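You operate a simulated robot arm through the tools that you are given. There is no shell and no other tool. Be economical: measure what you need, move in short steps, check, and stop when the job is done.

Carry out the task below with a simulated two-armed robot. There is one attempt and no reset: what you move stays moved.

TASK
Rewind all the tape onto the blue tape reel and put that reel in the white reel box.
Fine: switch the tape machine off, leave the hub unlocked, put the lid back on the box, and leave the brown reel box alone.

The check looks at the end state, three seconds after you hand in, the way a careful person would. Anything else that was tipped, shoved, dropped, spilled or broken makes it a failure. Lids that push on must go on centred and level and be pressed home; caps that screw on are set level and turned clockwise until they are tight.

THE ROBOT
Two 7-joint arms with two-finger parallel grippers on one trunk, on a base that drives. Base frame: it is fixed to the floor where the robot stands at the start and does not move with it; the origin is under the middle of the robot, x ahead of it, y to its left, z up. Readings come in m, degrees, newtons and seconds.
The left shoulder is at the start at [0.05, 0.187, 1.16], the right one opposite. With the tool pointing down near the work surface each hand reaches from about 0.1 to 0.32 m from the robot's upright axis, wherever it stands, measured 20 degrees to its own side. Places, roughly: box [0.6, 0.7, 0.7]; left hub lock [0.8, -0.1, 0.9]; power switch of the tape machine [0.5, -0.6, 0.8]; top of the white cabinet [0.7, 0.4, 0.7]. Payload 3.43 kg a hand.
The tool frame of a hand sits at the grasp point between the pads (the TCP): z along the fingers, y along the line on which they close. The tips reach 0.03 m beyond it. Largest opening 0.094 m; finger width 0.028, thickness 0.01; the body of the gripper, 0.05 by 0.096 m, starts 0.055 m behind the TCP.
Orientation is that of the tool frame in the base frame, as [roll, pitch, yaw] about the fixed x, y, z axes, in that order (R = Rz(yaw) Ry(pitch) Rx(roll)). With the fingers straight down and closing along the base's y, the tool's x points along the base's -x, its y along +y and its z along -z.

THE INTERFACE
- The arms move only by the tool nudge_tool. It takes "left_commands", "right_commands" or both (then of equal length, played together; a hand with none holds still); each is a list of rows, each a list of 7 numbers: the finger opening in m, from 0 to 0.094, then the shift along the base's x, y, z in m, then the turn, a rotation vector about the base's x, y, z in rad. In form: [[fingers, tx, ty, tz, ax, ay, az], ...]. A call has 1 to 10 rows; each row shifts and turns the commanded pose from where the row before left it. A row lasts 0.2 s, in which the tool goes at most 0.05 m and 8.6 degrees; a call with a longer step from one row to the next is refused whole, and so is a gripper value outside its range. Where a pose cannot be reached the arm comes as near as it can. A force on the tool above 70 N (or 10 N above the force at the start of the call, whichever is more), or a blocked arm, ends the call early, and 0.2 s more pass. The fingers move at their own pace (about 0.153 m/s each) and stop on an object; they squeeze with about 33 N. The grip force told is the motor's: it shows also when the fingers shut on nothing. Time passes only in rows, and 0.2 s behind the last, so rows that do not move let the fingers close. It gives the time, the measured TCP pose, the force on the tool (base axes), the opening and the grip force at its end, in the units of the frame above (readings bear some noise), with the torque about the TCP (base axes, N m) and any sound that the robot's microphone picked up.
- Cameras (640 x 400 px; columns grow to the right, rows downward): "scene" is now at [0.1465, -0.0063, 1.3231]; the picture's right is [-0.04, -1.00, 0.00], its down [-0.56, 0.03, -0.83] and it looks along [0.83, -0.04, -0.56] (base axes); focal length 228 px, centre (320, 200). "left" rides on the left gripper at [0.076, -0.014, -0.102] in its tool frame; the picture's right is [0.18, 0.98, 0.00], its down [-0.75, 0.14, -0.64] and it looks along [-0.63, 0.12, 0.77] (tool axes); focal length 243 px, centre (320, 200). "right" rides on the right gripper at [0.076, 0.014, -0.103] in its tool frame; the picture's right is [-0.18, 0.98, 0.00], its down [-0.75, -0.14, -0.64] and it looks along [-0.63, -0.12, 0.77] (tool axes); focal length 243 px, centre (320, 200). There is no depth. A picture from a camera that has moved, and an enlarged one, comes with that camera's place and axes in the base frame and with its lens.
- grab_frame(camera): a new picture of that camera. No time passes.
- move_column(by): slides the trunk up (or, below 0, down) by that many m; the arms and the scene camera ride with it, the base frame stays. It gives what a move gives, with no picture.
- base_move(legs): drives the robot by 1 to 6 legs, each [ahead, left, turn to the left] in m, m and degrees, along the robot's own axes; the way and the turn of a leg run together, so that a leg with both is an arc; at most 1.5 m and 180 degrees a leg. The arms and the cameras ride along, it lands a little off, and it stops where it bumps. It gives what a move gives.
- pan_tilt(pan, tilt): turns the head with the scene camera to pan (to the left, within 80 degrees either way) and tilt (down, from -29 to 69), counted from straight ahead of the robot. It gives what a move gives.
- inspect(camera, box): a new picture of the part [left, top, right, bottom] of that camera's present view, enlarged. No time passes.
- sign_off(): hands the job in; it is judged then, once.

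Work in short steps. Places have to be worked out from the pictures, the camera data and where the tool is seen: move nearer, look again, correct. Check each grasp and each placing, and mend what went wrong. You have 120 turns and 88 pictures in all, those below and enlarged ones among them. Open the grippers and draw the arms clear of the work before you hand the job in, unless the task says otherwise; then end with one line.

The tools are called after "Emit:" as name(argument=value, ...) on one line, values as JSON. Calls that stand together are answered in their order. nudge_tool: Moves the arms, as the interface text tells. Its arguments: {"type":"object","properties":{"left_commands":{"type":"array","items":{"type":"array","items":{"type":"number"}}},"right_commands":{"type":"array","items":{"type":"array","items":{"type":"number"}}}},"required":[]} The other tools are called the same way: move_column (by) slides the trunk up or down; base_move (legs) drives the base; pan_tilt (pan, tilt) turns the head that bears the scene camera; grab_frame (camera) takes a picture; inspect (camera, box) takes an enlarged picture of a part of a camera's view; sign_off () hands the job in.

At the start:

```text
time: 0.0
left_position: [0.3491, 0.2018, 1.1389]
left_tool_rot: [-180.0, 0.0, -179.9]
left_force: [-0.2, 0.2, 0.8]
left_ft_torque: [0.03, -0.02, 0.02]
left_gripper_width: 0.0941
left_finger_force: 0.0
right_position: [0.3842, -0.1225, 1.1734]
right_tool_rot: [180.0, 0.0, 179.9]
right_force: [-0.3, 0.5, -0.2]
right_ft_torque: [-0.01, 0.0, 0.02]
right_gripper_width: 0.0944
right_finger_force: 0.0
trunk travel left (down, up): [-0.375, 0.057]
robot x, y, heading: [-0.0008, 0.0004, 0.1]
head pan, tilt: [-2.6, 33.8]
```

scene: 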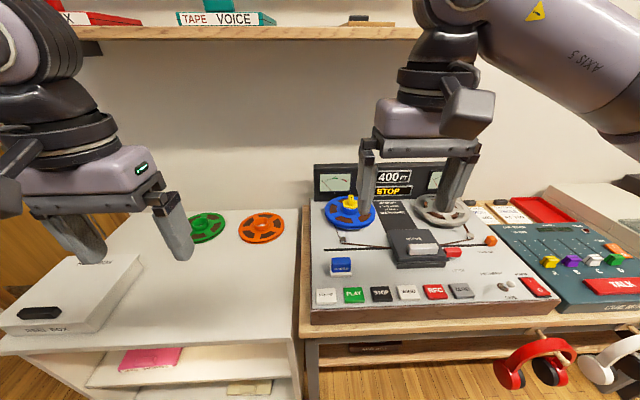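
right: 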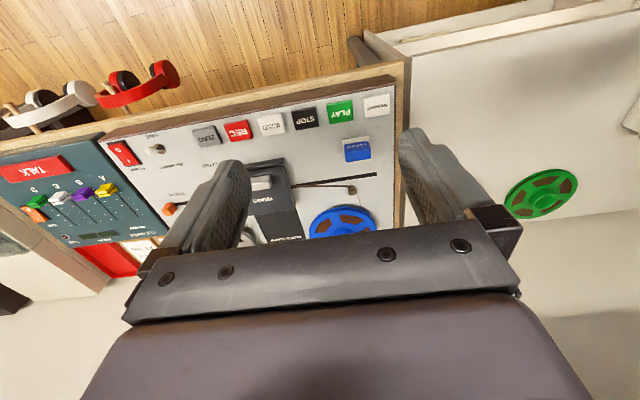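
left: 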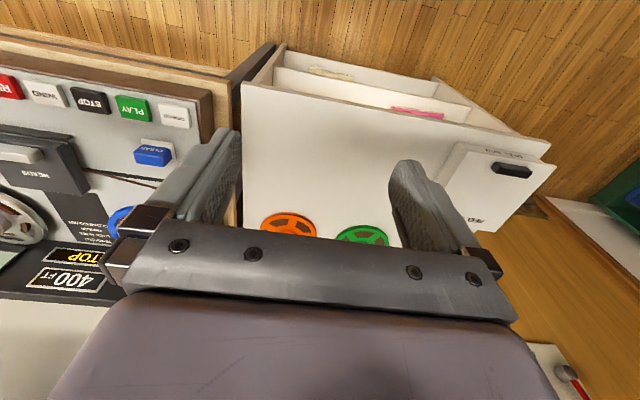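

I start with enlarged views of the machine and of the box.

Emit:
inspect(camera="scene", box=[300, 150, 560, 312])

Emit:
inspect(camera="scene", box=[0, 190, 300, 378])

```text
2.46 times, centred on (430, 231) of scene
camera zoom: at [0.1465, -0.0063, 1.3231], right [-0.04, -1.0, 0.0], down [-0.56, 0.03, -0.83], along [0.83, -0.04, -0.56], focal length 563 px, centre (49, 124)
```

zoom: 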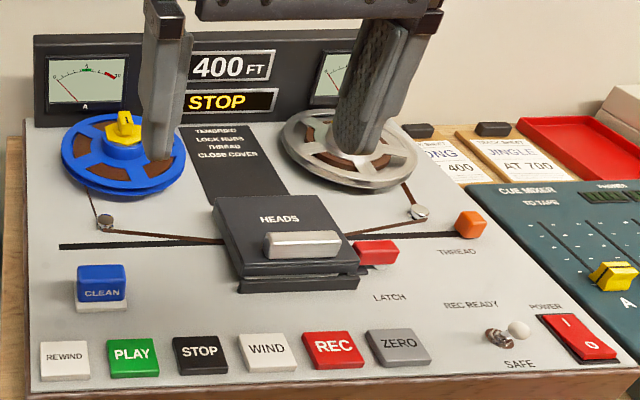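

```text
2.13 times, centred on (150, 284) of scene
camera zoom: at [0.1465, -0.0063, 1.3231], right [-0.04, -1.0, 0.0], down [-0.56, 0.03, -0.83], along [0.83, -0.04, -0.56], focal length 486 px, centre (682, 21)
```

zoom: 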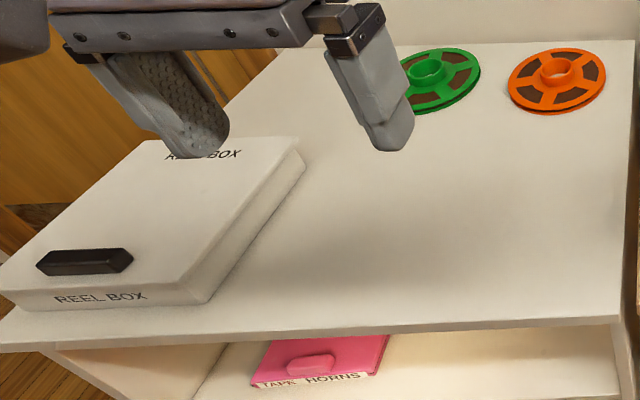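

Next I look at the surroundings: left and right.

Emit:
pan_tilt(pan=50, tilt=35)

Emit:
grab_frame(camera="scene")

Emit:
pan_tilt(pan=-45, tilt=35)

Emit:
grab_frame(camera="scene")

```text
time: 1.2
left_position: [0.3491, 0.2022, 1.1393]
left_tool_rot: [180.0, 0.0, -179.9]
left_force: [0.3, -0.2, 0.6]
left_ft_torque: [-0.02, -0.01, 0.0]
left_gripper_width: 0.094
left_finger_force: 0.0
right_position: [0.3837, -0.1236, 1.1741]
right_tool_rot: [180.0, 0.0, 179.8]
right_force: [0.2, 0.0, 0.1]
right_ft_torque: [0.02, 0.01, 0.0]
right_gripper_width: 0.0939
right_finger_force: 0.0
trunk travel left (down, up): [-0.375, 0.057]
robot x, y, heading: [-0.0005, -0.001, -0.4]
head pan, tilt: [50.0, 35.0]
```

```text
82 pictures are left
camera scene: at [0.1146, 0.0651, 1.3213], right [0.77, -0.64, 0.0], down [-0.37, -0.44, -0.82], along [0.53, 0.63, -0.57], focal length 228 px, centre (320, 200)
```

scene: 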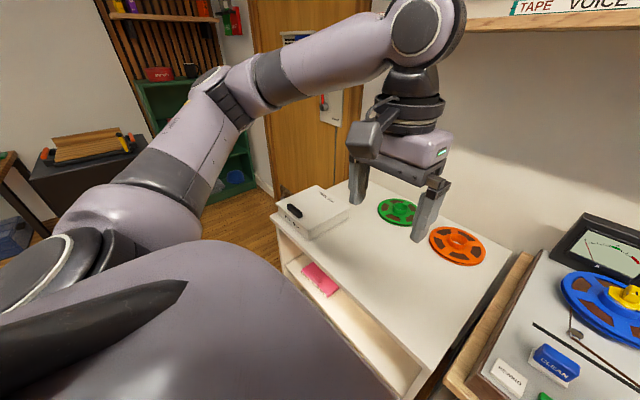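

```text
time: 2.9
left_position: [0.3479, 0.2018, 1.1396]
left_tool_rot: [179.9, 0.0, -179.9]
left_force: [-1.3, 0.3, -0.3]
left_ft_torque: [-0.02, -0.03, 0.0]
left_gripper_width: 0.0938
left_finger_force: 0.0
right_position: [0.3839, -0.1229, 1.1735]
right_tool_rot: [-179.9, 0.0, 180.0]
right_force: [-0.1, 0.1, -0.2]
right_ft_torque: [0.0, 0.03, -0.01]
right_gripper_width: 0.0937
right_finger_force: 0.0
trunk travel left (down, up): [-0.375, 0.057]
robot x, y, heading: [-0.0005, 0.0009, 0.2]
head pan, tilt: [-45.0, 35.0]
```

```text
81 pictures are left
camera scene: at [0.1202, -0.0645, 1.3213], right [-0.71, -0.71, 0.0], down [-0.41, 0.41, -0.82], along [0.58, -0.58, -0.57], focal length 228 px, centre (320, 200)
```

scene: 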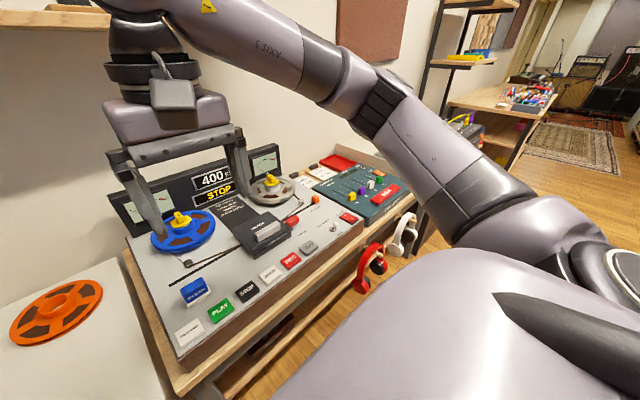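

I aim the head at the machine and read its labels.

Emit:
pan_tilt(pan=-12, tilt=38)

Emit:
inspect(camera="scene", box=[240, 120, 400, 220])

Emit:
inspect(camera="scene", box=[220, 200, 480, 362])

```text
time: 3.9
left_position: [0.3489, 0.2024, 1.1386]
left_tool_rot: [-180.0, -0.1, -179.9]
left_force: [-0.2, 0.4, -0.2]
left_ft_torque: [0.03, -0.03, -0.03]
left_gripper_width: 0.094
left_finger_force: 0.0
right_position: [0.3838, -0.1234, 1.1736]
right_tool_rot: [-179.9, 0.0, 179.9]
right_force: [-0.5, 0.2, -0.5]
right_ft_torque: [-0.03, 0.0, -0.02]
right_gripper_width: 0.0939
right_finger_force: 0.1
trunk travel left (down, up): [-0.375, 0.057]
robot x, y, heading: [0.0023, -0.0012, -0.0]
head pan, tilt: [-12.0, 38.0]
```

```text
4.00 times, centred on (320, 170) of scene
camera zoom: at [0.1423, -0.0203, 1.3168], right [-0.21, -0.98, 0.0], down [-0.6, 0.13, -0.79], along [0.77, -0.16, -0.62], focal length 914 px, centre (320, 320)
```

zoom: 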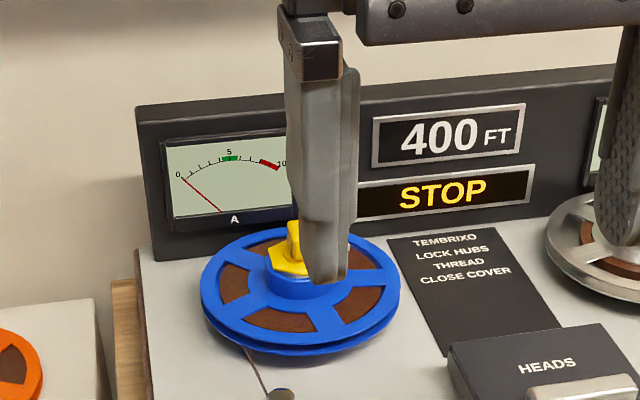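

```text
2.46 times, centred on (350, 281) of scene
camera zoom: at [0.1423, -0.0203, 1.3168], right [-0.21, -0.98, 0.0], down [-0.6, 0.13, -0.79], along [0.77, -0.16, -0.62], focal length 563 px, centre (246, 1)
```

zoom: 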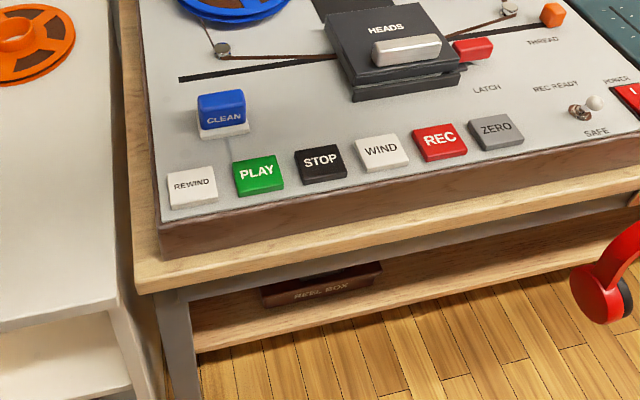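

Brown box sits on the shelf under the machine; cover looks shut and tape threaded. REWIND is about (0.49,-0.034,0.80). I test the right hand's reach high above the deck with fingers shut.

Emit:
nudge_tool(right_commands=[[0, 0.03, 0.03, -0.02, 0, 0, 0], [0, 0.03, 0.03, -0.03, 0, 0, 0], [0, 0.03, 0.03, -0.03, 0, 0, 0], [0, 0.02, 0, -0.04, 0, 0, 0]])

```text
refused: row 2 steps farther than a row can; nothing moved
```

Slightly shorter steps.

Emit:
nudge_tool(right_commands=[[0, 0.025, 0.025, -0.02, 0, 0, 0], [0, 0.025, 0.025, -0.03, 0, 0, 0], [0, 0.025, 0.025, -0.03, 0, 0, 0], [0, 0.025, 0.01, -0.04, 0, 0, 0]])

```text
time: 4.9
left_position: [0.3493, 0.2026, 1.139]
left_tool_rot: [-179.9, 0.0, -179.9]
left_force: [0.4, -0.1, 0.1]
left_ft_torque: [-0.01, 0.01, 0.0]
left_gripper_width: 0.094
left_finger_force: 0.0
right_position: [0.4849, -0.0383, 1.0487]
right_tool_rot: [-180.0, 0.0, 180.0]
right_force: [0.6, 0.0, -0.1]
right_ft_torque: [-0.02, 0.02, -0.07]
right_gripper_width: 0.0
right_finger_force: 33.3
trunk travel left (down, up): [-0.375, 0.057]
robot x, y, heading: [-0.0001, -0.0002, -0.0]
head pan, tilt: [-12.0, 38.0]
```

That reached fine. Going down to tip about 0.06 m above the button and looking.

Emit:
nudge_tool(right_commands=[[0, 0, 0, -0.045, 0, 0, 0], [0, 0, 0, -0.045, 0, 0, 0], [0, 0, 0, -0.045, 0, 0, 0], [0, 0, 0, 0, 0, 0, 0]])

Emit:
inspect(camera="scene", box=[220, 160, 480, 322])

Emit:
grab_frame(camera="right")

```text
time: 5.9
left_position: [0.3492, 0.2025, 1.1396]
left_tool_rot: [180.0, 0.0, -179.9]
left_force: [0.3, 0.2, 1.0]
left_ft_torque: [0.01, 0.0, 0.02]
left_gripper_width: 0.0941
left_finger_force: 0.0
right_position: [0.4844, -0.0407, 0.9151]
right_tool_rot: [179.9, 0.0, 179.8]
right_force: [0.2, -0.2, 0.9]
right_ft_torque: [0.01, 0.03, 0.0]
right_gripper_width: 0.0001
right_finger_force: 32.9
trunk travel left (down, up): [-0.375, 0.057]
robot x, y, heading: [0.0003, 0.0014, -0.2]
head pan, tilt: [-12.0, 38.0]
```

```text
2.46 times, centred on (350, 241) of scene
camera zoom: at [0.1422, -0.0202, 1.3168], right [-0.21, -0.98, 0.0], down [-0.6, 0.13, -0.79], along [0.77, -0.16, -0.62], focal length 563 px, centre (246, 99)
```

zoom: 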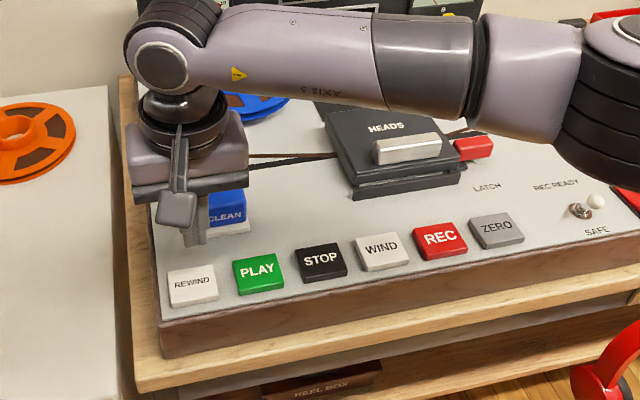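

```text
77 pictures are left
camera right: at [0.4065, -0.0262, 1.0166], right [0.18, 0.98, 0.0], down [0.75, -0.14, 0.64], along [0.63, -0.12, -0.77], focal length 243 px, centre (320, 200)
```

right: 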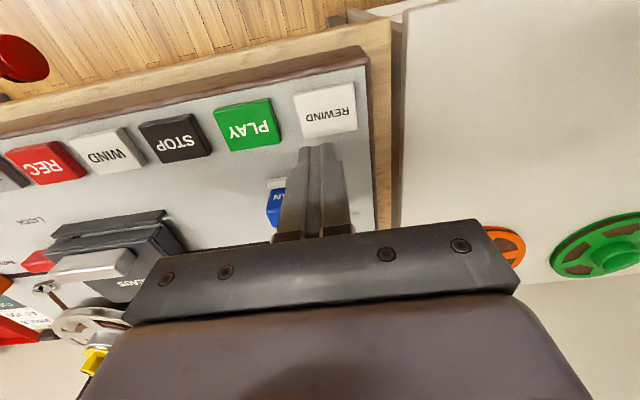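

Triangulating: button top about (0.476,-0.034,0.82); my tip is at (0.484,-0.041,0.885). I shift and descend, then press gently.

Emit:
nudge_tool(right_commands=[[0, -0.007, 0.006, -0.03, 0, 0, 0], [0, 0, 0, -0.025, 0, 0, 0], [0, 0, 0, -0.006, 0, 0, 0], [0, 0, 0, -0.004, 0, 0, 0], [0, 0, 0, 0, 0, 0, 0]])

Emit:
grab_frame(camera="right")

```text
time: 7.1
left_position: [0.3495, 0.2032, 1.1388]
left_tool_rot: [180.0, 0.0, -179.9]
left_force: [-0.1, 0.9, -0.3]
left_ft_torque: [-0.03, 0.0, 0.02]
left_gripper_width: 0.0943
left_finger_force: 0.1
right_position: [0.4773, -0.0327, 0.8537]
right_tool_rot: [-180.0, -0.1, 179.9]
right_force: [0.6, 0.6, -0.3]
right_ft_torque: [0.02, -0.01, -0.01]
right_gripper_width: 0.0001
right_finger_force: 33.2
trunk travel left (down, up): [-0.375, 0.057]
robot x, y, heading: [-0.0008, -0.0019, -0.1]
head pan, tilt: [-12.0, 38.0]
```

```text
76 pictures are left
camera right: at [0.4002, -0.0182, 0.9561], right [0.19, 0.98, 0.0], down [0.75, -0.14, 0.64], along [0.63, -0.12, -0.77], focal length 243 px, centre (320, 200)
```

right: 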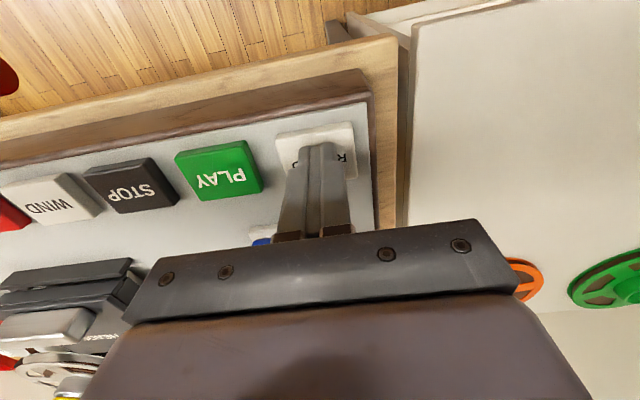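

The tip is right over REWIND. Pressing down in 3 mm steps.

Emit:
nudge_tool(right_commands=[[0, 0, 0, -0.004, 0, 0, 0], [0, 0, 0, -0.004, 0, 0, 0], [0, 0, 0, -0.003, 0, 0, 0], [0, 0, 0, 0, 0, 0, 0]])

Emit:
grab_frame(camera="scene")

```text
time: 8.1
left_position: [0.348, 0.2014, 1.1393]
left_tool_rot: [-180.0, 0.0, -179.9]
left_force: [-0.9, -0.1, 1.0]
left_ft_torque: [0.02, -0.02, -0.04]
left_gripper_width: 0.0941
left_finger_force: 0.1
right_position: [0.4747, -0.0328, 0.8438]
right_tool_rot: [-179.9, 0.1, 180.0]
right_force: [1.6, -3.0, 8.3]
right_ft_torque: [-0.01, -0.01, -0.01]
right_gripper_width: 0.0
right_finger_force: 32.0
trunk travel left (down, up): [-0.375, 0.057]
robot x, y, heading: [0.0026, 0.0012, -0.2]
head pan, tilt: [-12.0, 38.0]
heard: click
```

```text
75 pictures are left
camera scene: at [0.1417, -0.0203, 1.3169], right [-0.21, -0.98, 0.0], down [-0.6, 0.13, -0.79], along [0.77, -0.16, -0.62], focal length 228 px, centre (320, 200)
```

scene: 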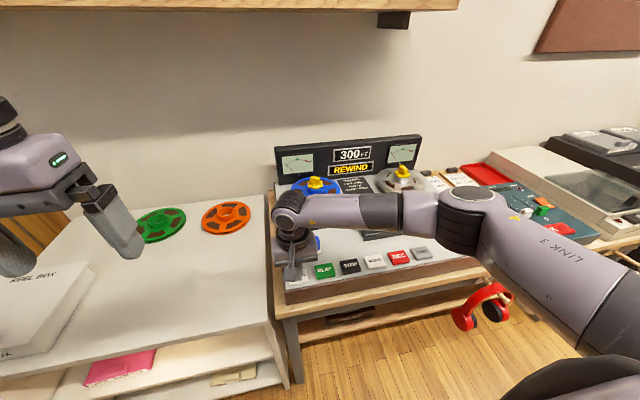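

Rewinding, counter at 300. I lift clear and wait.

Emit:
nudge_tool(right_commands=[[0, 0, 0, 0.02, 0, 0, 0], [0, 0, 0, 0.04, 0, 0, 0], [0, 0, 0, 0.04, 0, 0, 0], [0, -0.03, 0, 0.02, 0, 0, 0], [0, 0, 0, 0, 0, 0, 0]])

Emit:
inspect(camera="scene", box=[260, 120, 500, 270])

```text
time: 9.3
left_position: [0.3493, 0.2026, 1.1388]
left_tool_rot: [180.0, 0.0, -179.9]
left_force: [-0.2, -0.2, 0.3]
left_ft_torque: [0.04, -0.02, -0.02]
left_gripper_width: 0.0938
left_finger_force: 0.0
right_position: [0.4466, -0.0324, 0.9657]
right_tool_rot: [-180.0, 0.0, 179.9]
right_force: [-0.4, -0.3, 0.5]
right_ft_torque: [0.02, 0.0, 0.01]
right_gripper_width: 0.0
right_finger_force: 32.8
trunk travel left (down, up): [-0.375, 0.057]
robot x, y, heading: [-0.0004, -0.0021, -0.2]
head pan, tilt: [-12.0, 38.0]
```

```text
2.67 times, centred on (380, 195) of scene
camera zoom: at [0.1425, -0.0202, 1.3167], right [-0.21, -0.98, 0.0], down [-0.6, 0.13, -0.79], along [0.77, -0.16, -0.62], focal length 609 px, centre (160, 213)
```

zoom: 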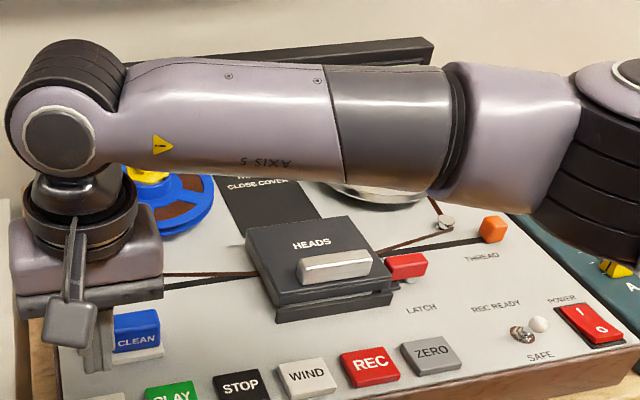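

I swing the right hand over toward the power switch (about (0.48,-0.57,0.81)), unblocking the view.

Emit:
nudge_tool(right_commands=[[0, -0.01, -0.045, 0.01, 0, 0, 0], [0, 0, -0.048, 0, 0, 0, 0], [0, 0, -0.048, 0, 0, 0, 0], [0, 0, -0.048, 0, 0, 0, 0], [0, 0, -0.048, 0, 0, 0, 0], [0, 0, -0.048, 0, 0, 0, 0], [0, 0, -0.048, 0, 0, 0, 0], [0, 0, -0.048, 0, 0, 0, 0], [0, 0, -0.048, 0, 0, 0, 0], [0, 0, -0.048, 0, 0, 0, 0]])

Emit:
grab_frame(camera="scene")

```text
time: 11.5
left_position: [0.3492, 0.2026, 1.1392]
left_tool_rot: [180.0, 0.0, -180.0]
left_force: [-0.2, -0.3, 0.9]
left_ft_torque: [-0.03, 0.01, 0.01]
left_gripper_width: 0.0938
left_finger_force: 0.0
right_position: [0.4357, -0.5147, 0.973]
right_tool_rot: [180.0, 0.0, -179.9]
right_force: [0.5, -0.3, -0.5]
right_ft_torque: [0.01, 0.01, -0.01]
right_gripper_width: 0.0002
right_finger_force: 33.3
trunk travel left (down, up): [-0.375, 0.057]
robot x, y, heading: [-0.001, -0.003, 0.1]
head pan, tilt: [-12.0, 38.0]
```

```text
73 pictures are left
camera scene: at [0.1422, -0.0205, 1.3168], right [-0.21, -0.98, 0.0], down [-0.6, 0.13, -0.79], along [0.77, -0.16, -0.62], focal length 228 px, centre (320, 200)
```

scene: 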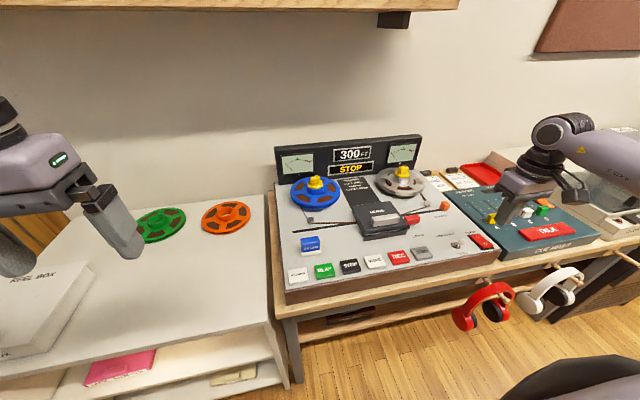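

It reads STOP at 300. Zooming in to learn why.

Emit:
inspect(camera="scene", box=[270, 125, 470, 250])

```text
3.20 times, centred on (370, 188) of scene
camera zoom: at [0.1422, -0.0205, 1.3168], right [-0.21, -0.98, 0.0], down [-0.6, 0.13, -0.79], along [0.77, -0.16, -0.62], focal length 731 px, centre (160, 240)
```

zoom: 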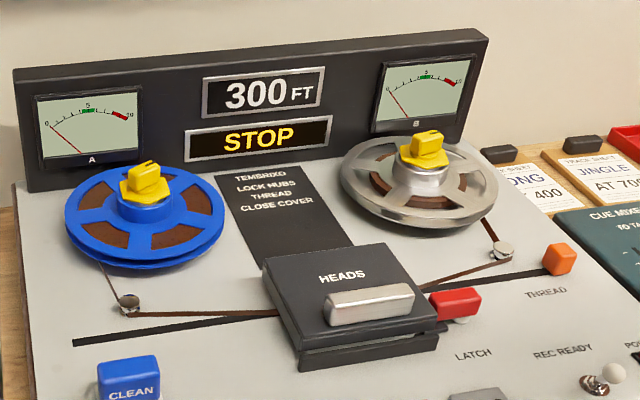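

REWIND must be held down. I use the left hand for it (right stays by the power switch): moving over the button.

Emit:
nudge_tool(left_commands=[[0, 0.02, -0.03, -0.03, 0, 0, 0], [0, 0.02, -0.03, -0.03, 0, 0, 0], [0, 0.02, -0.03, -0.03, 0, 0, 0], [0, 0.02, -0.03, -0.03, 0, 0, 0], [0, 0.02, -0.03, -0.03, 0, 0, 0], [0, 0.02, -0.03, -0.03, 0, 0, 0], [0, 0.007, -0.03, -0.03, 0, 0, 0], [0, 0, -0.027, -0.03, 0, 0, 0], [0, 0, 0, -0.02, 0, 0, 0], [0, 0, 0, 0, 0, 0, 0]])

Emit:
grab_frame(camera="left")

```text
time: 13.7
left_position: [0.4772, -0.0355, 0.879]
left_tool_rot: [-179.9, -0.1, -180.0]
left_force: [-0.1, 1.1, 0.0]
left_ft_torque: [0.06, 0.0, 0.0]
left_gripper_width: 0.0
left_finger_force: 33.0
right_position: [0.4365, -0.5134, 0.9729]
right_tool_rot: [-180.0, -0.1, -180.0]
right_force: [0.0, 0.7, 0.3]
right_ft_torque: [0.01, 0.01, 0.01]
right_gripper_width: 0.0
right_finger_force: 33.0
trunk travel left (down, up): [-0.375, 0.057]
robot x, y, heading: [0.0006, -0.0008, -0.0]
head pan, tilt: [-12.0, 38.0]
```

```text
71 pictures are left
camera left: at [0.4024, -0.0493, 0.9819], right [-0.18, 0.98, 0.0], down [0.75, 0.14, 0.64], along [0.63, 0.12, -0.77], focal length 243 px, centre (320, 200)
```

left: 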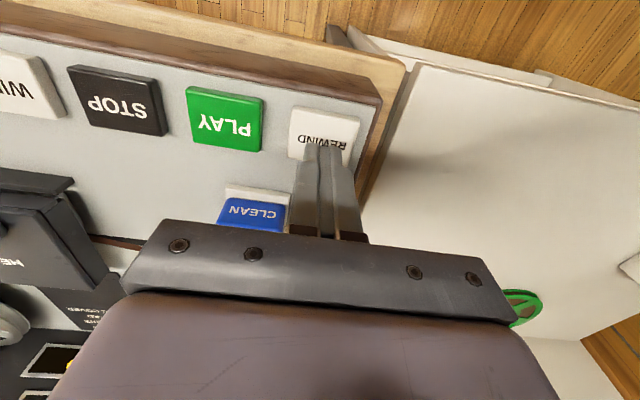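

Tip above REWIND again. Press to z 0.843 and hold.

Emit:
nudge_tool(left_commands=[[0, -0.001, 0, -0.025, 0, 0, 0], [0, 0, 0, -0.007, 0, 0, 0], [0, 0, 0, -0.004, 0, 0, 0], [0, 0, 0, 0, 0, 0, 0], [0, 0, 0, 0, 0, 0, 0], [0, 0, 0, 0, 0, 0, 0], [0, 0, 0, 0, 0, 0, 0], [0, 0, 0, 0, 0, 0, 0]])

Emit:
inspect(camera="scene", box=[270, 125, 510, 275])

```text
time: 15.5
left_position: [0.4754, -0.0355, 0.8444]
left_tool_rot: [-179.9, 0.1, -179.9]
left_force: [3.5, 0.5, 7.9]
left_ft_torque: [-0.01, -0.09, 0.0]
left_gripper_width: 0.0002
left_finger_force: 32.8
right_position: [0.435, -0.513, 0.9734]
right_tool_rot: [-180.0, 0.0, 179.8]
right_force: [1.1, -0.1, 0.2]
right_ft_torque: [0.0, 0.01, 0.0]
right_gripper_width: 0.0
right_finger_force: 32.9
trunk travel left (down, up): [-0.375, 0.057]
robot x, y, heading: [0.0007, -0.0007, -0.0]
head pan, tilt: [-12.0, 38.0]
heard: click
```

```text
2.67 times, centred on (390, 200) of scene
camera zoom: at [0.142, -0.0202, 1.3168], right [-0.21, -0.98, 0.0], down [-0.6, 0.13, -0.79], along [0.77, -0.16, -0.62], focal length 609 px, centre (133, 200)
```

zoom: 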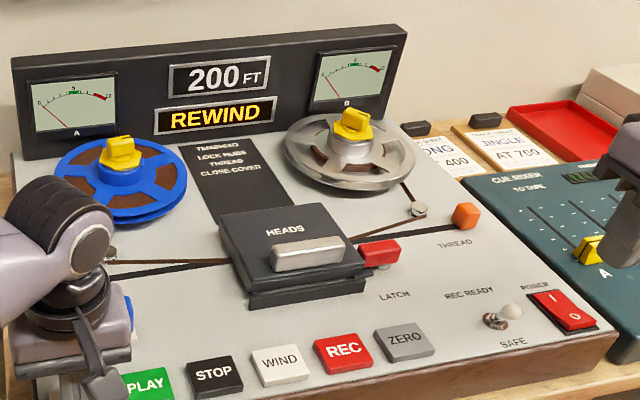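

200 ft now. Keep holding.

Emit:
nudge_tool(left_commands=[[0, 0, 0, 0, 0, 0, 0], [0, 0, 0, 0, 0, 0, 0], [0, 0, 0, 0, 0, 0, 0], [0, 0, 0, 0, 0, 0, 0], [0, 0, 0, 0, 0, 0, 0], [0, 0, 0, 0, 0, 0, 0], [0, 0, 0, 0, 0, 0, 0], [0, 0, 0, 0, 0, 0, 0]])

Emit:
inspect(camera="scene", box=[270, 125, 510, 275])

```text
time: 17.3
left_position: [0.4749, -0.0346, 0.8437]
left_tool_rot: [180.0, 0.0, -179.9]
left_force: [1.4, 0.5, 7.7]
left_ft_torque: [-0.02, -0.02, -0.01]
left_gripper_width: 0.0003
left_finger_force: 32.6
right_position: [0.4363, -0.5122, 0.9741]
right_tool_rot: [-180.0, 0.0, 179.9]
right_force: [0.7, 0.3, 0.9]
right_ft_torque: [0.0, -0.02, -0.01]
right_gripper_width: 0.0002
right_finger_force: 33.0
trunk travel left (down, up): [-0.375, 0.057]
robot x, y, heading: [0.0042, 0.0006, -0.0]
head pan, tilt: [-12.0, 38.0]
```

```text
2.67 times, centred on (390, 200) of scene
camera zoom: at [0.1418, -0.0202, 1.3168], right [-0.21, -0.98, 0.0], down [-0.6, 0.13, -0.79], along [0.77, -0.16, -0.62], focal length 609 px, centre (133, 200)
```

zoom: 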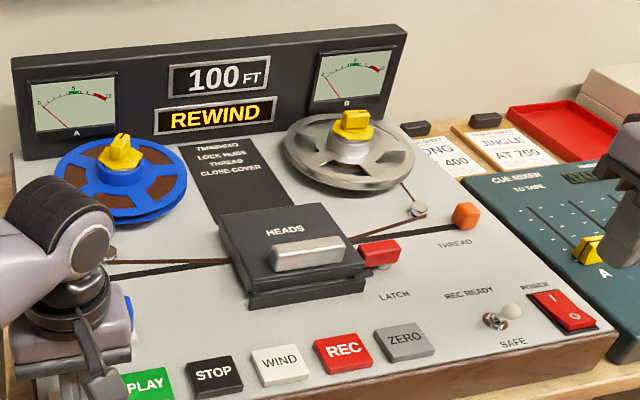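

100 ft. Keep holding.

Emit:
nudge_tool(left_commands=[[0, 0, 0, 0, 0, 0, 0], [0, 0, 0, 0, 0, 0, 0], [0, 0, 0, 0, 0, 0, 0], [0, 0, 0, 0, 0, 0, 0], [0, 0, 0, 0, 0, 0, 0], [0, 0, 0, 0, 0, 0, 0], [0, 0, 0, 0, 0, 0, 0], [0, 0, 0, 0, 0, 0, 0], [0, 0, 0, 0, 0, 0, 0], [0, 0, 0, 0, 0, 0, 0]])

Emit:
inspect(camera="scene", box=[270, 125, 510, 275])

```text
time: 19.5
left_position: [0.475, -0.0344, 0.8446]
left_tool_rot: [-180.0, -0.1, -179.9]
left_force: [-0.2, 0.1, 7.4]
left_ft_torque: [-0.02, 0.01, -0.02]
left_gripper_width: 0.0
left_finger_force: 33.1
right_position: [0.4354, -0.5138, 0.9729]
right_tool_rot: [-180.0, 0.0, 179.9]
right_force: [0.4, 0.5, 0.8]
right_ft_torque: [0.01, -0.01, 0.0]
right_gripper_width: 0.0
right_finger_force: 32.8
trunk travel left (down, up): [-0.375, 0.057]
robot x, y, heading: [-0.0028, -0.0011, -0.0]
head pan, tilt: [-12.0, 38.0]
```

```text
2.67 times, centred on (390, 200) of scene
camera zoom: at [0.1417, -0.0202, 1.3169], right [-0.21, -0.98, 0.0], down [-0.6, 0.13, -0.79], along [0.77, -0.16, -0.62], focal length 609 px, centre (133, 200)
```

zoom: 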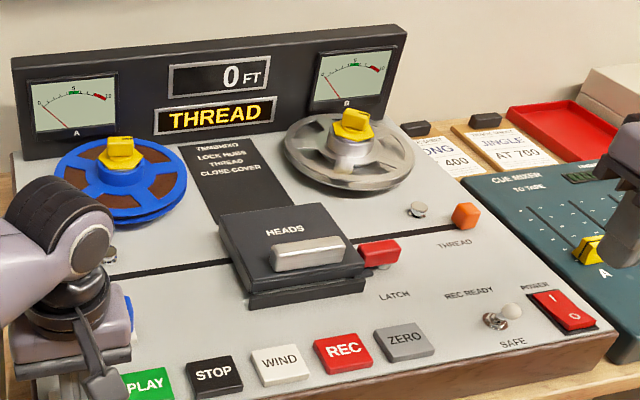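

All tape is on the blue reel (0 FT, THREAD). I lift the left hand straight up and back, and lower the right over the "O" end of the power rocker (~(0.468,-0.57)).

Emit:
nudge_tool(left_commands=[[0, 0, 0, 0.03, 0, 0, 0], [0, 0, 0, 0.045, 0, 0, 0], [0, 0, 0.02, 0.04, 0, 0, 0], [0, -0.02, 0.02, 0.04, 0, 0, 0], [0, -0.02, 0.04, 0.01, 0, 0, 0]], right_commands=[[0, 0.01, -0.02, 0, 0, 0, 0], [0, 0.01, -0.02, -0.01, 0, 0, 0], [0, 0.012, -0.016, -0.02, 0, 0, 0], [0, 0, 0, -0.04, 0, 0, 0], [0, 0, 0, 0, 0, 0, 0]])

Emit:
grab_frame(camera="right")

Emit:
inspect(camera="scene", box=[420, 160, 580, 260])

```text
time: 20.7
left_position: [0.4336, 0.0507, 1.0111]
left_tool_rot: [-179.9, -0.1, -179.8]
left_force: [0.2, 0.3, -0.1]
left_ft_torque: [-0.02, 0.03, -0.01]
left_gripper_width: 0.0
left_finger_force: 32.6
right_position: [0.4363, -0.5139, 0.9264]
right_tool_rot: [179.9, 0.0, 180.0]
right_force: [0.7, -0.2, 0.6]
right_ft_torque: [-0.01, 0.01, -0.02]
right_gripper_width: 0.0
right_finger_force: 32.8
right hand out of reach, approached as far as the arm can: row 1, 2, 3
trunk travel left (down, up): [-0.375, 0.057]
robot x, y, heading: [0.0012, 0.0014, -0.2]
head pan, tilt: [-12.0, 38.0]
```

```text
67 pictures are left
camera right: at [0.359, -0.4992, 1.028], right [0.19, 0.98, 0.0], down [0.75, -0.14, 0.64], along [0.63, -0.12, -0.77], focal length 243 px, centre (320, 200)
```

right: 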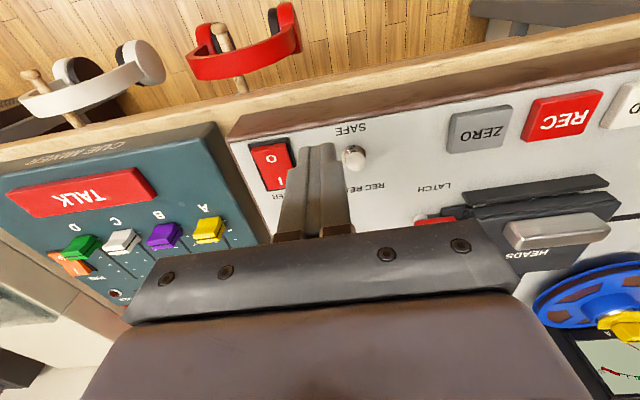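

```text
4.00 times, centred on (500, 210) of scene
camera zoom: at [0.142, -0.0192, 1.3168], right [-0.21, -0.98, 0.0], down [-0.6, 0.13, -0.79], along [0.77, -0.16, -0.62], focal length 914 px, centre (-400, 160)
```

zoom: 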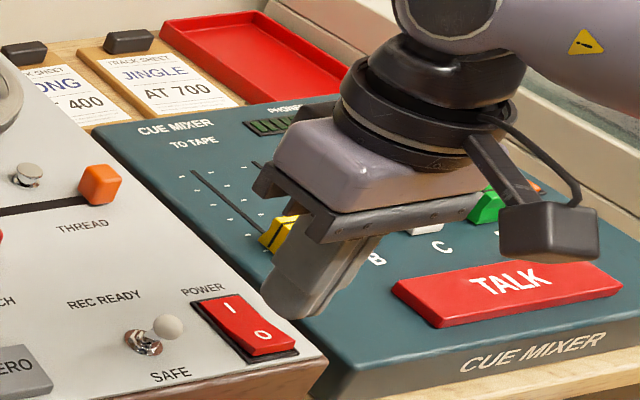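

"O" is at (0.471,-0.569) by both cameras but is out of the arm's reach. I drive the base 0.15 m to the right.

Emit:
base_move(legs=[[0, -0.15, 0]])

```text
time: 22.7
left_position: [0.4357, -0.1021, 1.0103]
left_tool_rot: [180.0, 0.0, -180.0]
left_force: [-1.0, -0.3, 1.0]
left_ft_torque: [0.04, 0.05, -0.03]
left_gripper_width: 0.0003
left_finger_force: 32.7
right_position: [0.4361, -0.6648, 0.9256]
right_tool_rot: [180.0, 0.0, 179.9]
right_force: [-0.2, 1.0, -0.3]
right_ft_torque: [-0.01, 0.01, -0.01]
right_gripper_width: 0.0001
right_finger_force: 32.9
trunk travel left (down, up): [-0.375, 0.057]
robot x, y, heading: [-0.0008, -0.1492, -0.2]
head pan, tilt: [-12.0, 38.0]
```

Now the right hand moves to (0.468,-0.569), tip around 0.86.

Emit:
nudge_tool(right_commands=[[0, 0, 0.045, 0, 0, 0, 0], [0, 0.015, 0.04, 0, 0, 0, 0], [0, 0.017, 0.011, -0.015, 0, 0, 0], [0, 0, 0, -0.02, 0, 0, 0], [0, 0, 0, 0, 0, 0, 0]])

Emit:
grab_frame(camera="right")

```text
time: 23.9
left_position: [0.4348, -0.1024, 1.0098]
left_tool_rot: [180.0, 0.1, 180.0]
left_force: [-0.2, -0.7, 0.0]
left_ft_torque: [0.01, 0.02, 0.01]
left_gripper_width: 0.0002
left_finger_force: 33.1
right_position: [0.4667, -0.5711, 0.8884]
right_tool_rot: [-179.9, 0.0, 179.9]
right_force: [0.0, 1.1, 0.1]
right_ft_torque: [-0.01, 0.0, 0.0]
right_gripper_width: 0.0003
right_finger_force: 32.9
trunk travel left (down, up): [-0.375, 0.057]
robot x, y, heading: [0.0035, -0.1508, -0.2]
head pan, tilt: [-12.0, 38.0]
```

```text
65 pictures are left
camera right: at [0.3907, -0.5566, 0.9902], right [0.19, 0.98, 0.0], down [0.75, -0.14, 0.64], along [0.63, -0.12, -0.77], focal length 243 px, centre (320, 200)
```

right: 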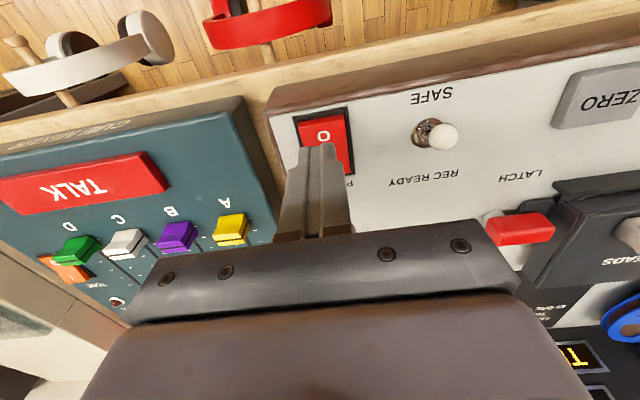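

O lies at (0.469,-0.569): under the tip. Lowering and pressing.

Emit:
nudge_tool(right_commands=[[0, -0.001, 0.001, -0.025, 0, 0, 0], [0, 0, 0, -0.01, 0, 0, 0], [0, 0, 0, -0.006, 0, 0, 0], [0, 0, 0, -0.005, 0, 0, 0], [0, 0, 0, 0, 0, 0, 0]])

Emit:
inspect(camera="scene", box=[220, 100, 480, 262])

```text
time: 25.1
left_position: [0.4329, -0.1005, 1.0122]
left_tool_rot: [-179.9, 0.0, -180.0]
left_force: [0.2, 0.8, -0.1]
left_ft_torque: [0.0, -0.01, -0.02]
left_gripper_width: 0.0001
left_finger_force: 32.9
right_position: [0.4659, -0.5692, 0.8475]
right_tool_rot: [-180.0, 0.5, 179.8]
right_force: [-2.7, -2.7, 28.7]
right_ft_torque: [-0.14, -0.32, 0.36]
right_gripper_width: 0.0001
right_finger_force: 32.9
trunk travel left (down, up): [-0.375, 0.057]
robot x, y, heading: [-0.0023, -0.1545, 0.0]
head pan, tilt: [-12.0, 38.0]
```

```text
2.46 times, centred on (350, 181) of scene
camera zoom: at [0.1396, -0.1705, 1.3176], right [-0.21, -0.98, 0.0], down [-0.6, 0.13, -0.79], along [0.77, -0.17, -0.61], focal length 563 px, centre (246, 247)
```

zoom: 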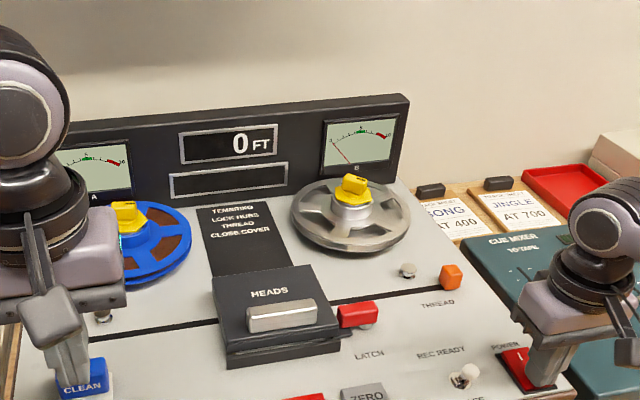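

Display went dark: power off. I raise the right hand, and open the left while bringing it toward the blue hub.

Emit:
nudge_tool(right_commands=[[0, 0, 0, 0.02, 0, 0, 0], [0, 0, 0, 0.045, 0, 0, 0], [0, -0.03, 0, 0.03, 0, 0, 0], [0, -0.03, 0, 0.03, 0, 0, 0], [0, -0.03, 0, 0.02, 0, 0, 0]], left_commands=[[0.06, 0.03, 0, 0.02, 0, 0, 0], [0.06, 0.04, 0, 0.02, 0, 0, 0], [0.06, 0.04, 0, 0.01, 0, 0, 0], [0.06, 0.045, 0, 0, 0, 0, 0], [0.06, 0.045, 0, 0, 0, 0, 0]])

Emit:
grab_frame(camera="left")

Emit:
inspect(camera="scene", box=[400, 160, 600, 285])

```text
time: 26.3
left_position: [0.5961, -0.0946, 1.0636]
left_tool_rot: [180.0, 0.1, 179.7]
left_force: [0.1, 0.3, -1.1]
left_ft_torque: [0.01, 0.04, -0.01]
left_gripper_width: 0.06
left_finger_force: 0.1
left hand out of reach, approached as far as the arm can: row 5
right_position: [0.3746, -0.5711, 0.9904]
right_tool_rot: [180.0, -0.2, 179.9]
right_force: [0.2, 0.1, -0.1]
right_ft_torque: [0.0, 0.01, 0.01]
right_gripper_width: 0.0
right_finger_force: 33.3
trunk travel left (down, up): [-0.375, 0.057]
robot x, y, heading: [0.0027, -0.1526, 0.1]
head pan, tilt: [-12.0, 38.0]
```

```text
63 pictures are left
camera left: at [0.5198, -0.1087, 1.1647], right [-0.18, 0.98, 0.0], down [0.75, 0.14, 0.64], along [0.63, 0.12, -0.76], focal length 243 px, centre (320, 200)
```

left: 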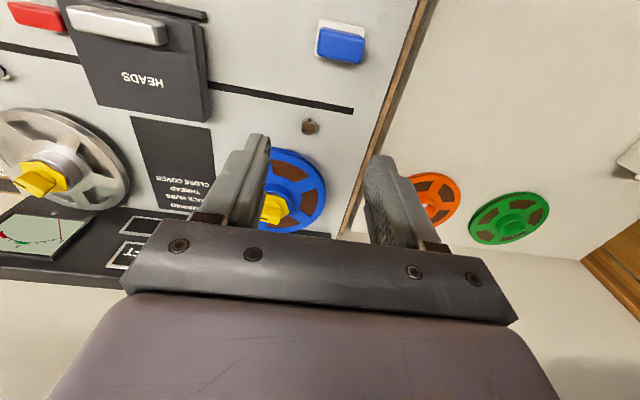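

```text
3.20 times, centred on (500, 222) of scene
camera zoom: at [0.1419, -0.1713, 1.3168], right [-0.21, -0.98, 0.0], down [-0.6, 0.13, -0.79], along [0.77, -0.16, -0.62], focal length 731 px, centre (-256, 128)
```

zoom: 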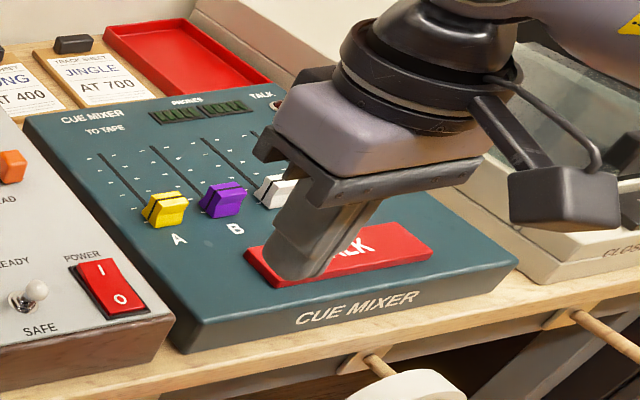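

Power switch is on O. The left arm is at its limit at x=0.6, so I drive forward by 0.1 twice, watching for bumps.

Emit:
base_move(legs=[[0.1, 0, 0]])

Emit:
base_move(legs=[[0.1, 0, 0]])

Emit:
pan_tilt(pan=0, tilt=45)

Emit:
grab_frame(camera="scene")

Emit:
grab_frame(camera="left")

```text
time: 27.4
left_position: [0.6946, -0.0943, 1.0608]
left_tool_rot: [-180.0, 0.0, -179.9]
left_force: [0.1, 0.3, 0.0]
left_ft_torque: [-0.01, -0.02, -0.02]
left_gripper_width: 0.06
left_finger_force: 0.1
right_position: [0.475, -0.5709, 0.988]
right_tool_rot: [-180.0, -0.1, -180.0]
right_force: [0.3, -0.8, -0.2]
right_ft_torque: [0.0, 0.01, -0.01]
right_gripper_width: 0.0001
right_finger_force: 33.0
trunk travel left (down, up): [-0.375, 0.057]
robot x, y, heading: [0.0969, -0.1566, 0.3]
head pan, tilt: [-12.0, 38.0]
```

```text
time: 28.6
left_position: [0.7731, -0.1134, 1.0607]
left_tool_rot: [179.9, 0.0, 179.7]
left_force: [-0.2, 0.0, -0.7]
left_ft_torque: [0.06, -0.02, 0.05]
left_gripper_width: 0.0598
left_finger_force: 0.0
right_position: [0.5485, -0.589, 0.9886]
right_tool_rot: [179.8, -0.1, 179.4]
right_force: [-1.1, -0.9, 0.5]
right_ft_torque: [0.02, 0.01, 0.01]
right_gripper_width: 0.0001
right_finger_force: 33.1
trunk travel left (down, up): [-0.375, 0.057]
robot x, y, heading: [0.1783, -0.1684, -0.6]
head pan, tilt: [-12.0, 38.0]
stopped in leg 1: the robot was blocked; the commanded pose is now the measured one
```

```text
time: 29.3
left_position: [0.7747, -0.1121, 1.0585]
left_tool_rot: [-180.0, -0.1, 179.8]
left_force: [1.0, 0.5, 0.1]
left_ft_torque: [0.02, 0.03, 0.0]
left_gripper_width: 0.0601
left_finger_force: 0.0
right_position: [0.5481, -0.5887, 0.9881]
right_tool_rot: [179.9, -0.2, 179.4]
right_force: [0.6, -0.2, -0.3]
right_ft_torque: [-0.03, -0.02, -0.03]
right_gripper_width: 0.0
right_finger_force: 32.7
trunk travel left (down, up): [-0.375, 0.057]
robot x, y, heading: [0.175, -0.1627, -0.7]
head pan, tilt: [0.0, 45.0]
```

```text
61 pictures are left
camera scene: at [0.3156, -0.1692, 1.3065], right [-0.01, -1.0, 0.0], down [-0.71, 0.01, -0.71], along [0.71, -0.01, -0.71], focal length 228 px, centre (320, 200)
```

scene: 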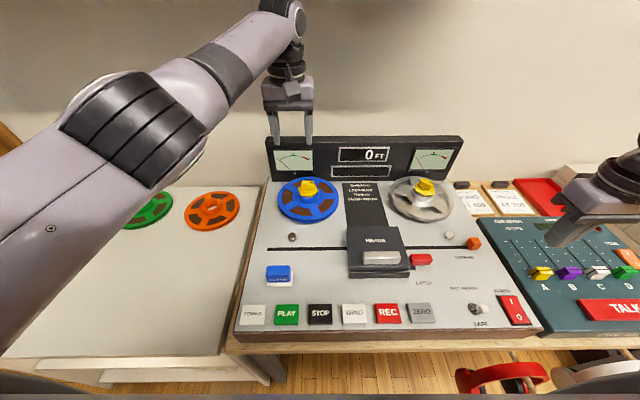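

```text
60 pictures are left
camera left: at [0.6982, -0.1255, 1.1633], right [-0.18, 0.98, 0.0], down [0.76, 0.14, 0.64], along [0.63, 0.12, -0.77], focal length 243 px, centre (320, 200)
```

left: 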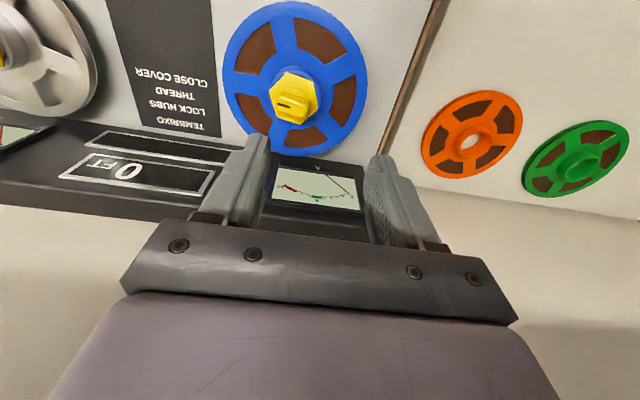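

The base touched something at x=0.178; I back off 2 cm and zoom on the hub knob (about (0.786,-0.139,0.884)) and on the headphones to check they were not disturbed.

Emit:
base_move(legs=[[-0.02, 0, 0]])

Emit:
inspect(camera="left", box=[230, 30, 390, 130])

Emit:
inspect(camera="scene", box=[220, 160, 380, 260])

```text
time: 30.1
left_position: [0.7528, -0.1119, 1.0617]
left_tool_rot: [180.0, -0.2, 179.8]
left_force: [0.4, -0.4, 0.5]
left_ft_torque: [0.04, 0.0, -0.01]
left_gripper_width: 0.0598
left_finger_force: 0.1
right_position: [0.5282, -0.5857, 0.9897]
right_tool_rot: [-180.0, -0.1, 179.5]
right_force: [-1.1, -0.8, 0.8]
right_ft_torque: [-0.01, -0.02, 0.0]
right_gripper_width: 0.0001
right_finger_force: 32.9
trunk travel left (down, up): [-0.375, 0.057]
robot x, y, heading: [0.1577, -0.1629, -0.5]
head pan, tilt: [0.0, 45.0]
```

```text
4.00 times, centred on (310, 80) of left
camera zoom: at [0.6777, -0.1246, 1.1636], right [-0.18, 0.98, 0.0], down [0.76, 0.14, 0.64], along [0.63, 0.12, -0.77], focal length 970 px, centre (360, 680)
```

zoom: 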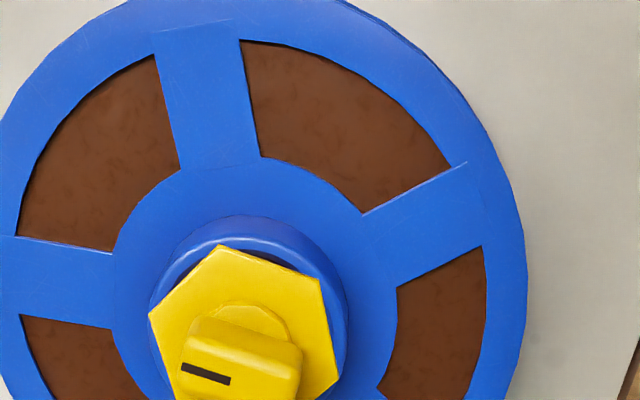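

```text
4.00 times, centred on (300, 210) of scene
camera zoom: at [0.2949, -0.1686, 1.3066], right [-0.01, -1.0, 0.0], down [-0.71, 0.01, -0.71], along [0.71, -0.01, -0.71], focal length 914 px, centre (400, 160)
```

zoom: 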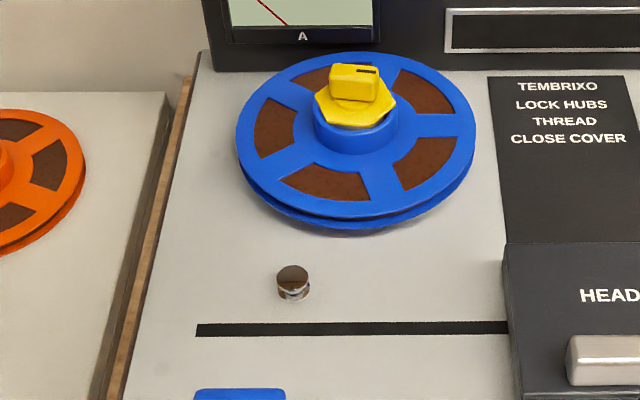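

The knob's bar runs roughly along y (about 9° off), top near z≈0.90. The left arm would be at its limit; turning the base right 30° brings the left shoulder forward.

Emit:
base_move(legs=[[0, 0, -30]])

Emit:
pan_tilt(pan=30, tilt=45)

```text
time: 32.0
left_position: [0.6998, -0.4203, 1.0603]
left_tool_rot: [-180.0, -0.1, 149.6]
left_force: [-0.6, 0.6, 0.5]
left_ft_torque: [0.03, 0.0, 0.0]
left_gripper_width: 0.0601
left_finger_force: 0.0
right_position: [0.2634, -0.7171, 0.9885]
right_tool_rot: [179.9, 0.0, 149.3]
right_force: [0.5, -0.1, 0.2]
right_ft_torque: [0.02, -0.02, -0.02]
right_gripper_width: 0.0
right_finger_force: 33.8
trunk travel left (down, up): [-0.375, 0.057]
robot x, y, heading: [0.1565, -0.164, -31.0]
head pan, tilt: [0.0, 45.0]
```

```text
time: 33.0
left_position: [0.7004, -0.4192, 1.0603]
left_tool_rot: [-180.0, -0.1, 149.6]
left_force: [-0.5, 0.7, -0.2]
left_ft_torque: [-0.01, 0.01, 0.01]
left_gripper_width: 0.06
left_finger_force: 0.0
right_position: [0.266, -0.7173, 0.99]
right_tool_rot: [179.9, -0.1, 149.2]
right_force: [0.4, 0.9, 0.3]
right_ft_torque: [-0.01, 0.03, -0.03]
right_gripper_width: 0.0
right_finger_force: 32.5
trunk travel left (down, up): [-0.375, 0.057]
robot x, y, heading: [0.1563, -0.1639, -31.1]
head pan, tilt: [30.0, 45.0]
```

Now I bring the left hand above the knob while yawing it a further −69°, so the fingers close across the bar.

Emit:
nudge_tool(left_commands=[[0.06, 0.0093, 0.031, 0, 0, 0, -0.1333], [0.06, 0.0093, 0.031, 0, 0, 0, -0.1333], [0.06, 0.0093, 0.031, 0, 0, 0, -0.1333], [0.06, 0.0093, 0.031, 0, 0, 0, -0.1333], [0.06, 0.0093, 0.031, 0, 0, 0, -0.1333], [0.06, 0.0093, 0.031, 0, 0, 0, -0.1333], [0.06, 0.0093, 0.031, 0, 0, 0, -0.1333], [0.06, 0.0093, 0.031, 0, 0, 0, -0.1333], [0.06, 0.0093, 0.031, 0, 0, 0, -0.1333], [0.06, 0, 0, 0, 0, 0, 0]])

Emit:
grab_frame(camera="left")

Emit:
grab_frame(camera="scene")

```text
time: 35.1
left_position: [0.7828, -0.1424, 1.0588]
left_tool_rot: [-179.9, -0.1, 80.8]
left_force: [-0.2, -0.2, 0.0]
left_ft_torque: [-0.01, 0.02, -0.02]
left_gripper_width: 0.0598
left_finger_force: 0.0
right_position: [0.2652, -0.7168, 0.9885]
right_tool_rot: [179.9, -0.2, 149.2]
right_force: [0.4, -1.0, 0.7]
right_ft_torque: [0.04, -0.01, -0.01]
right_gripper_width: 0.0
right_finger_force: 33.3
trunk travel left (down, up): [-0.375, 0.057]
robot x, y, heading: [0.1578, -0.1677, -31.0]
head pan, tilt: [30.0, 45.0]
```

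```text
57 pictures are left
camera left: at [0.7817, -0.064, 1.1608], right [1.0, 0.02, 0.0], down [0.02, -0.77, 0.64], along [0.02, -0.64, -0.77], focal length 243 px, centre (320, 200)
```

left: 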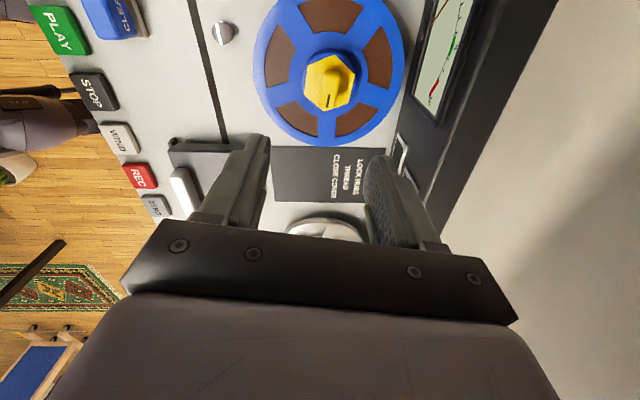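

```text
56 pictures are left
camera scene: at [0.2875, -0.1986, 1.3065], right [-0.02, -1.0, 0.0], down [-0.71, 0.01, -0.71], along [0.71, -0.01, -0.71], focal length 228 px, centre (320, 200)
```

scene: 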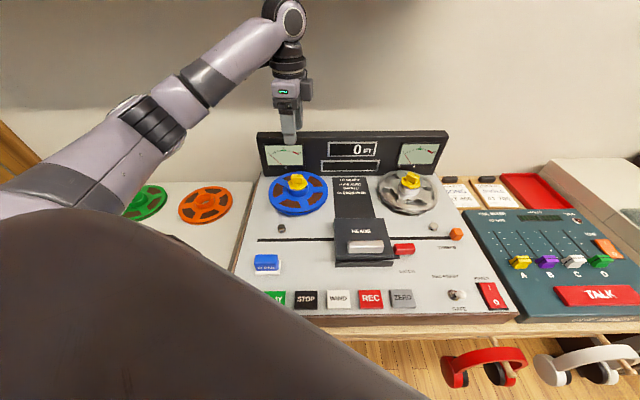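

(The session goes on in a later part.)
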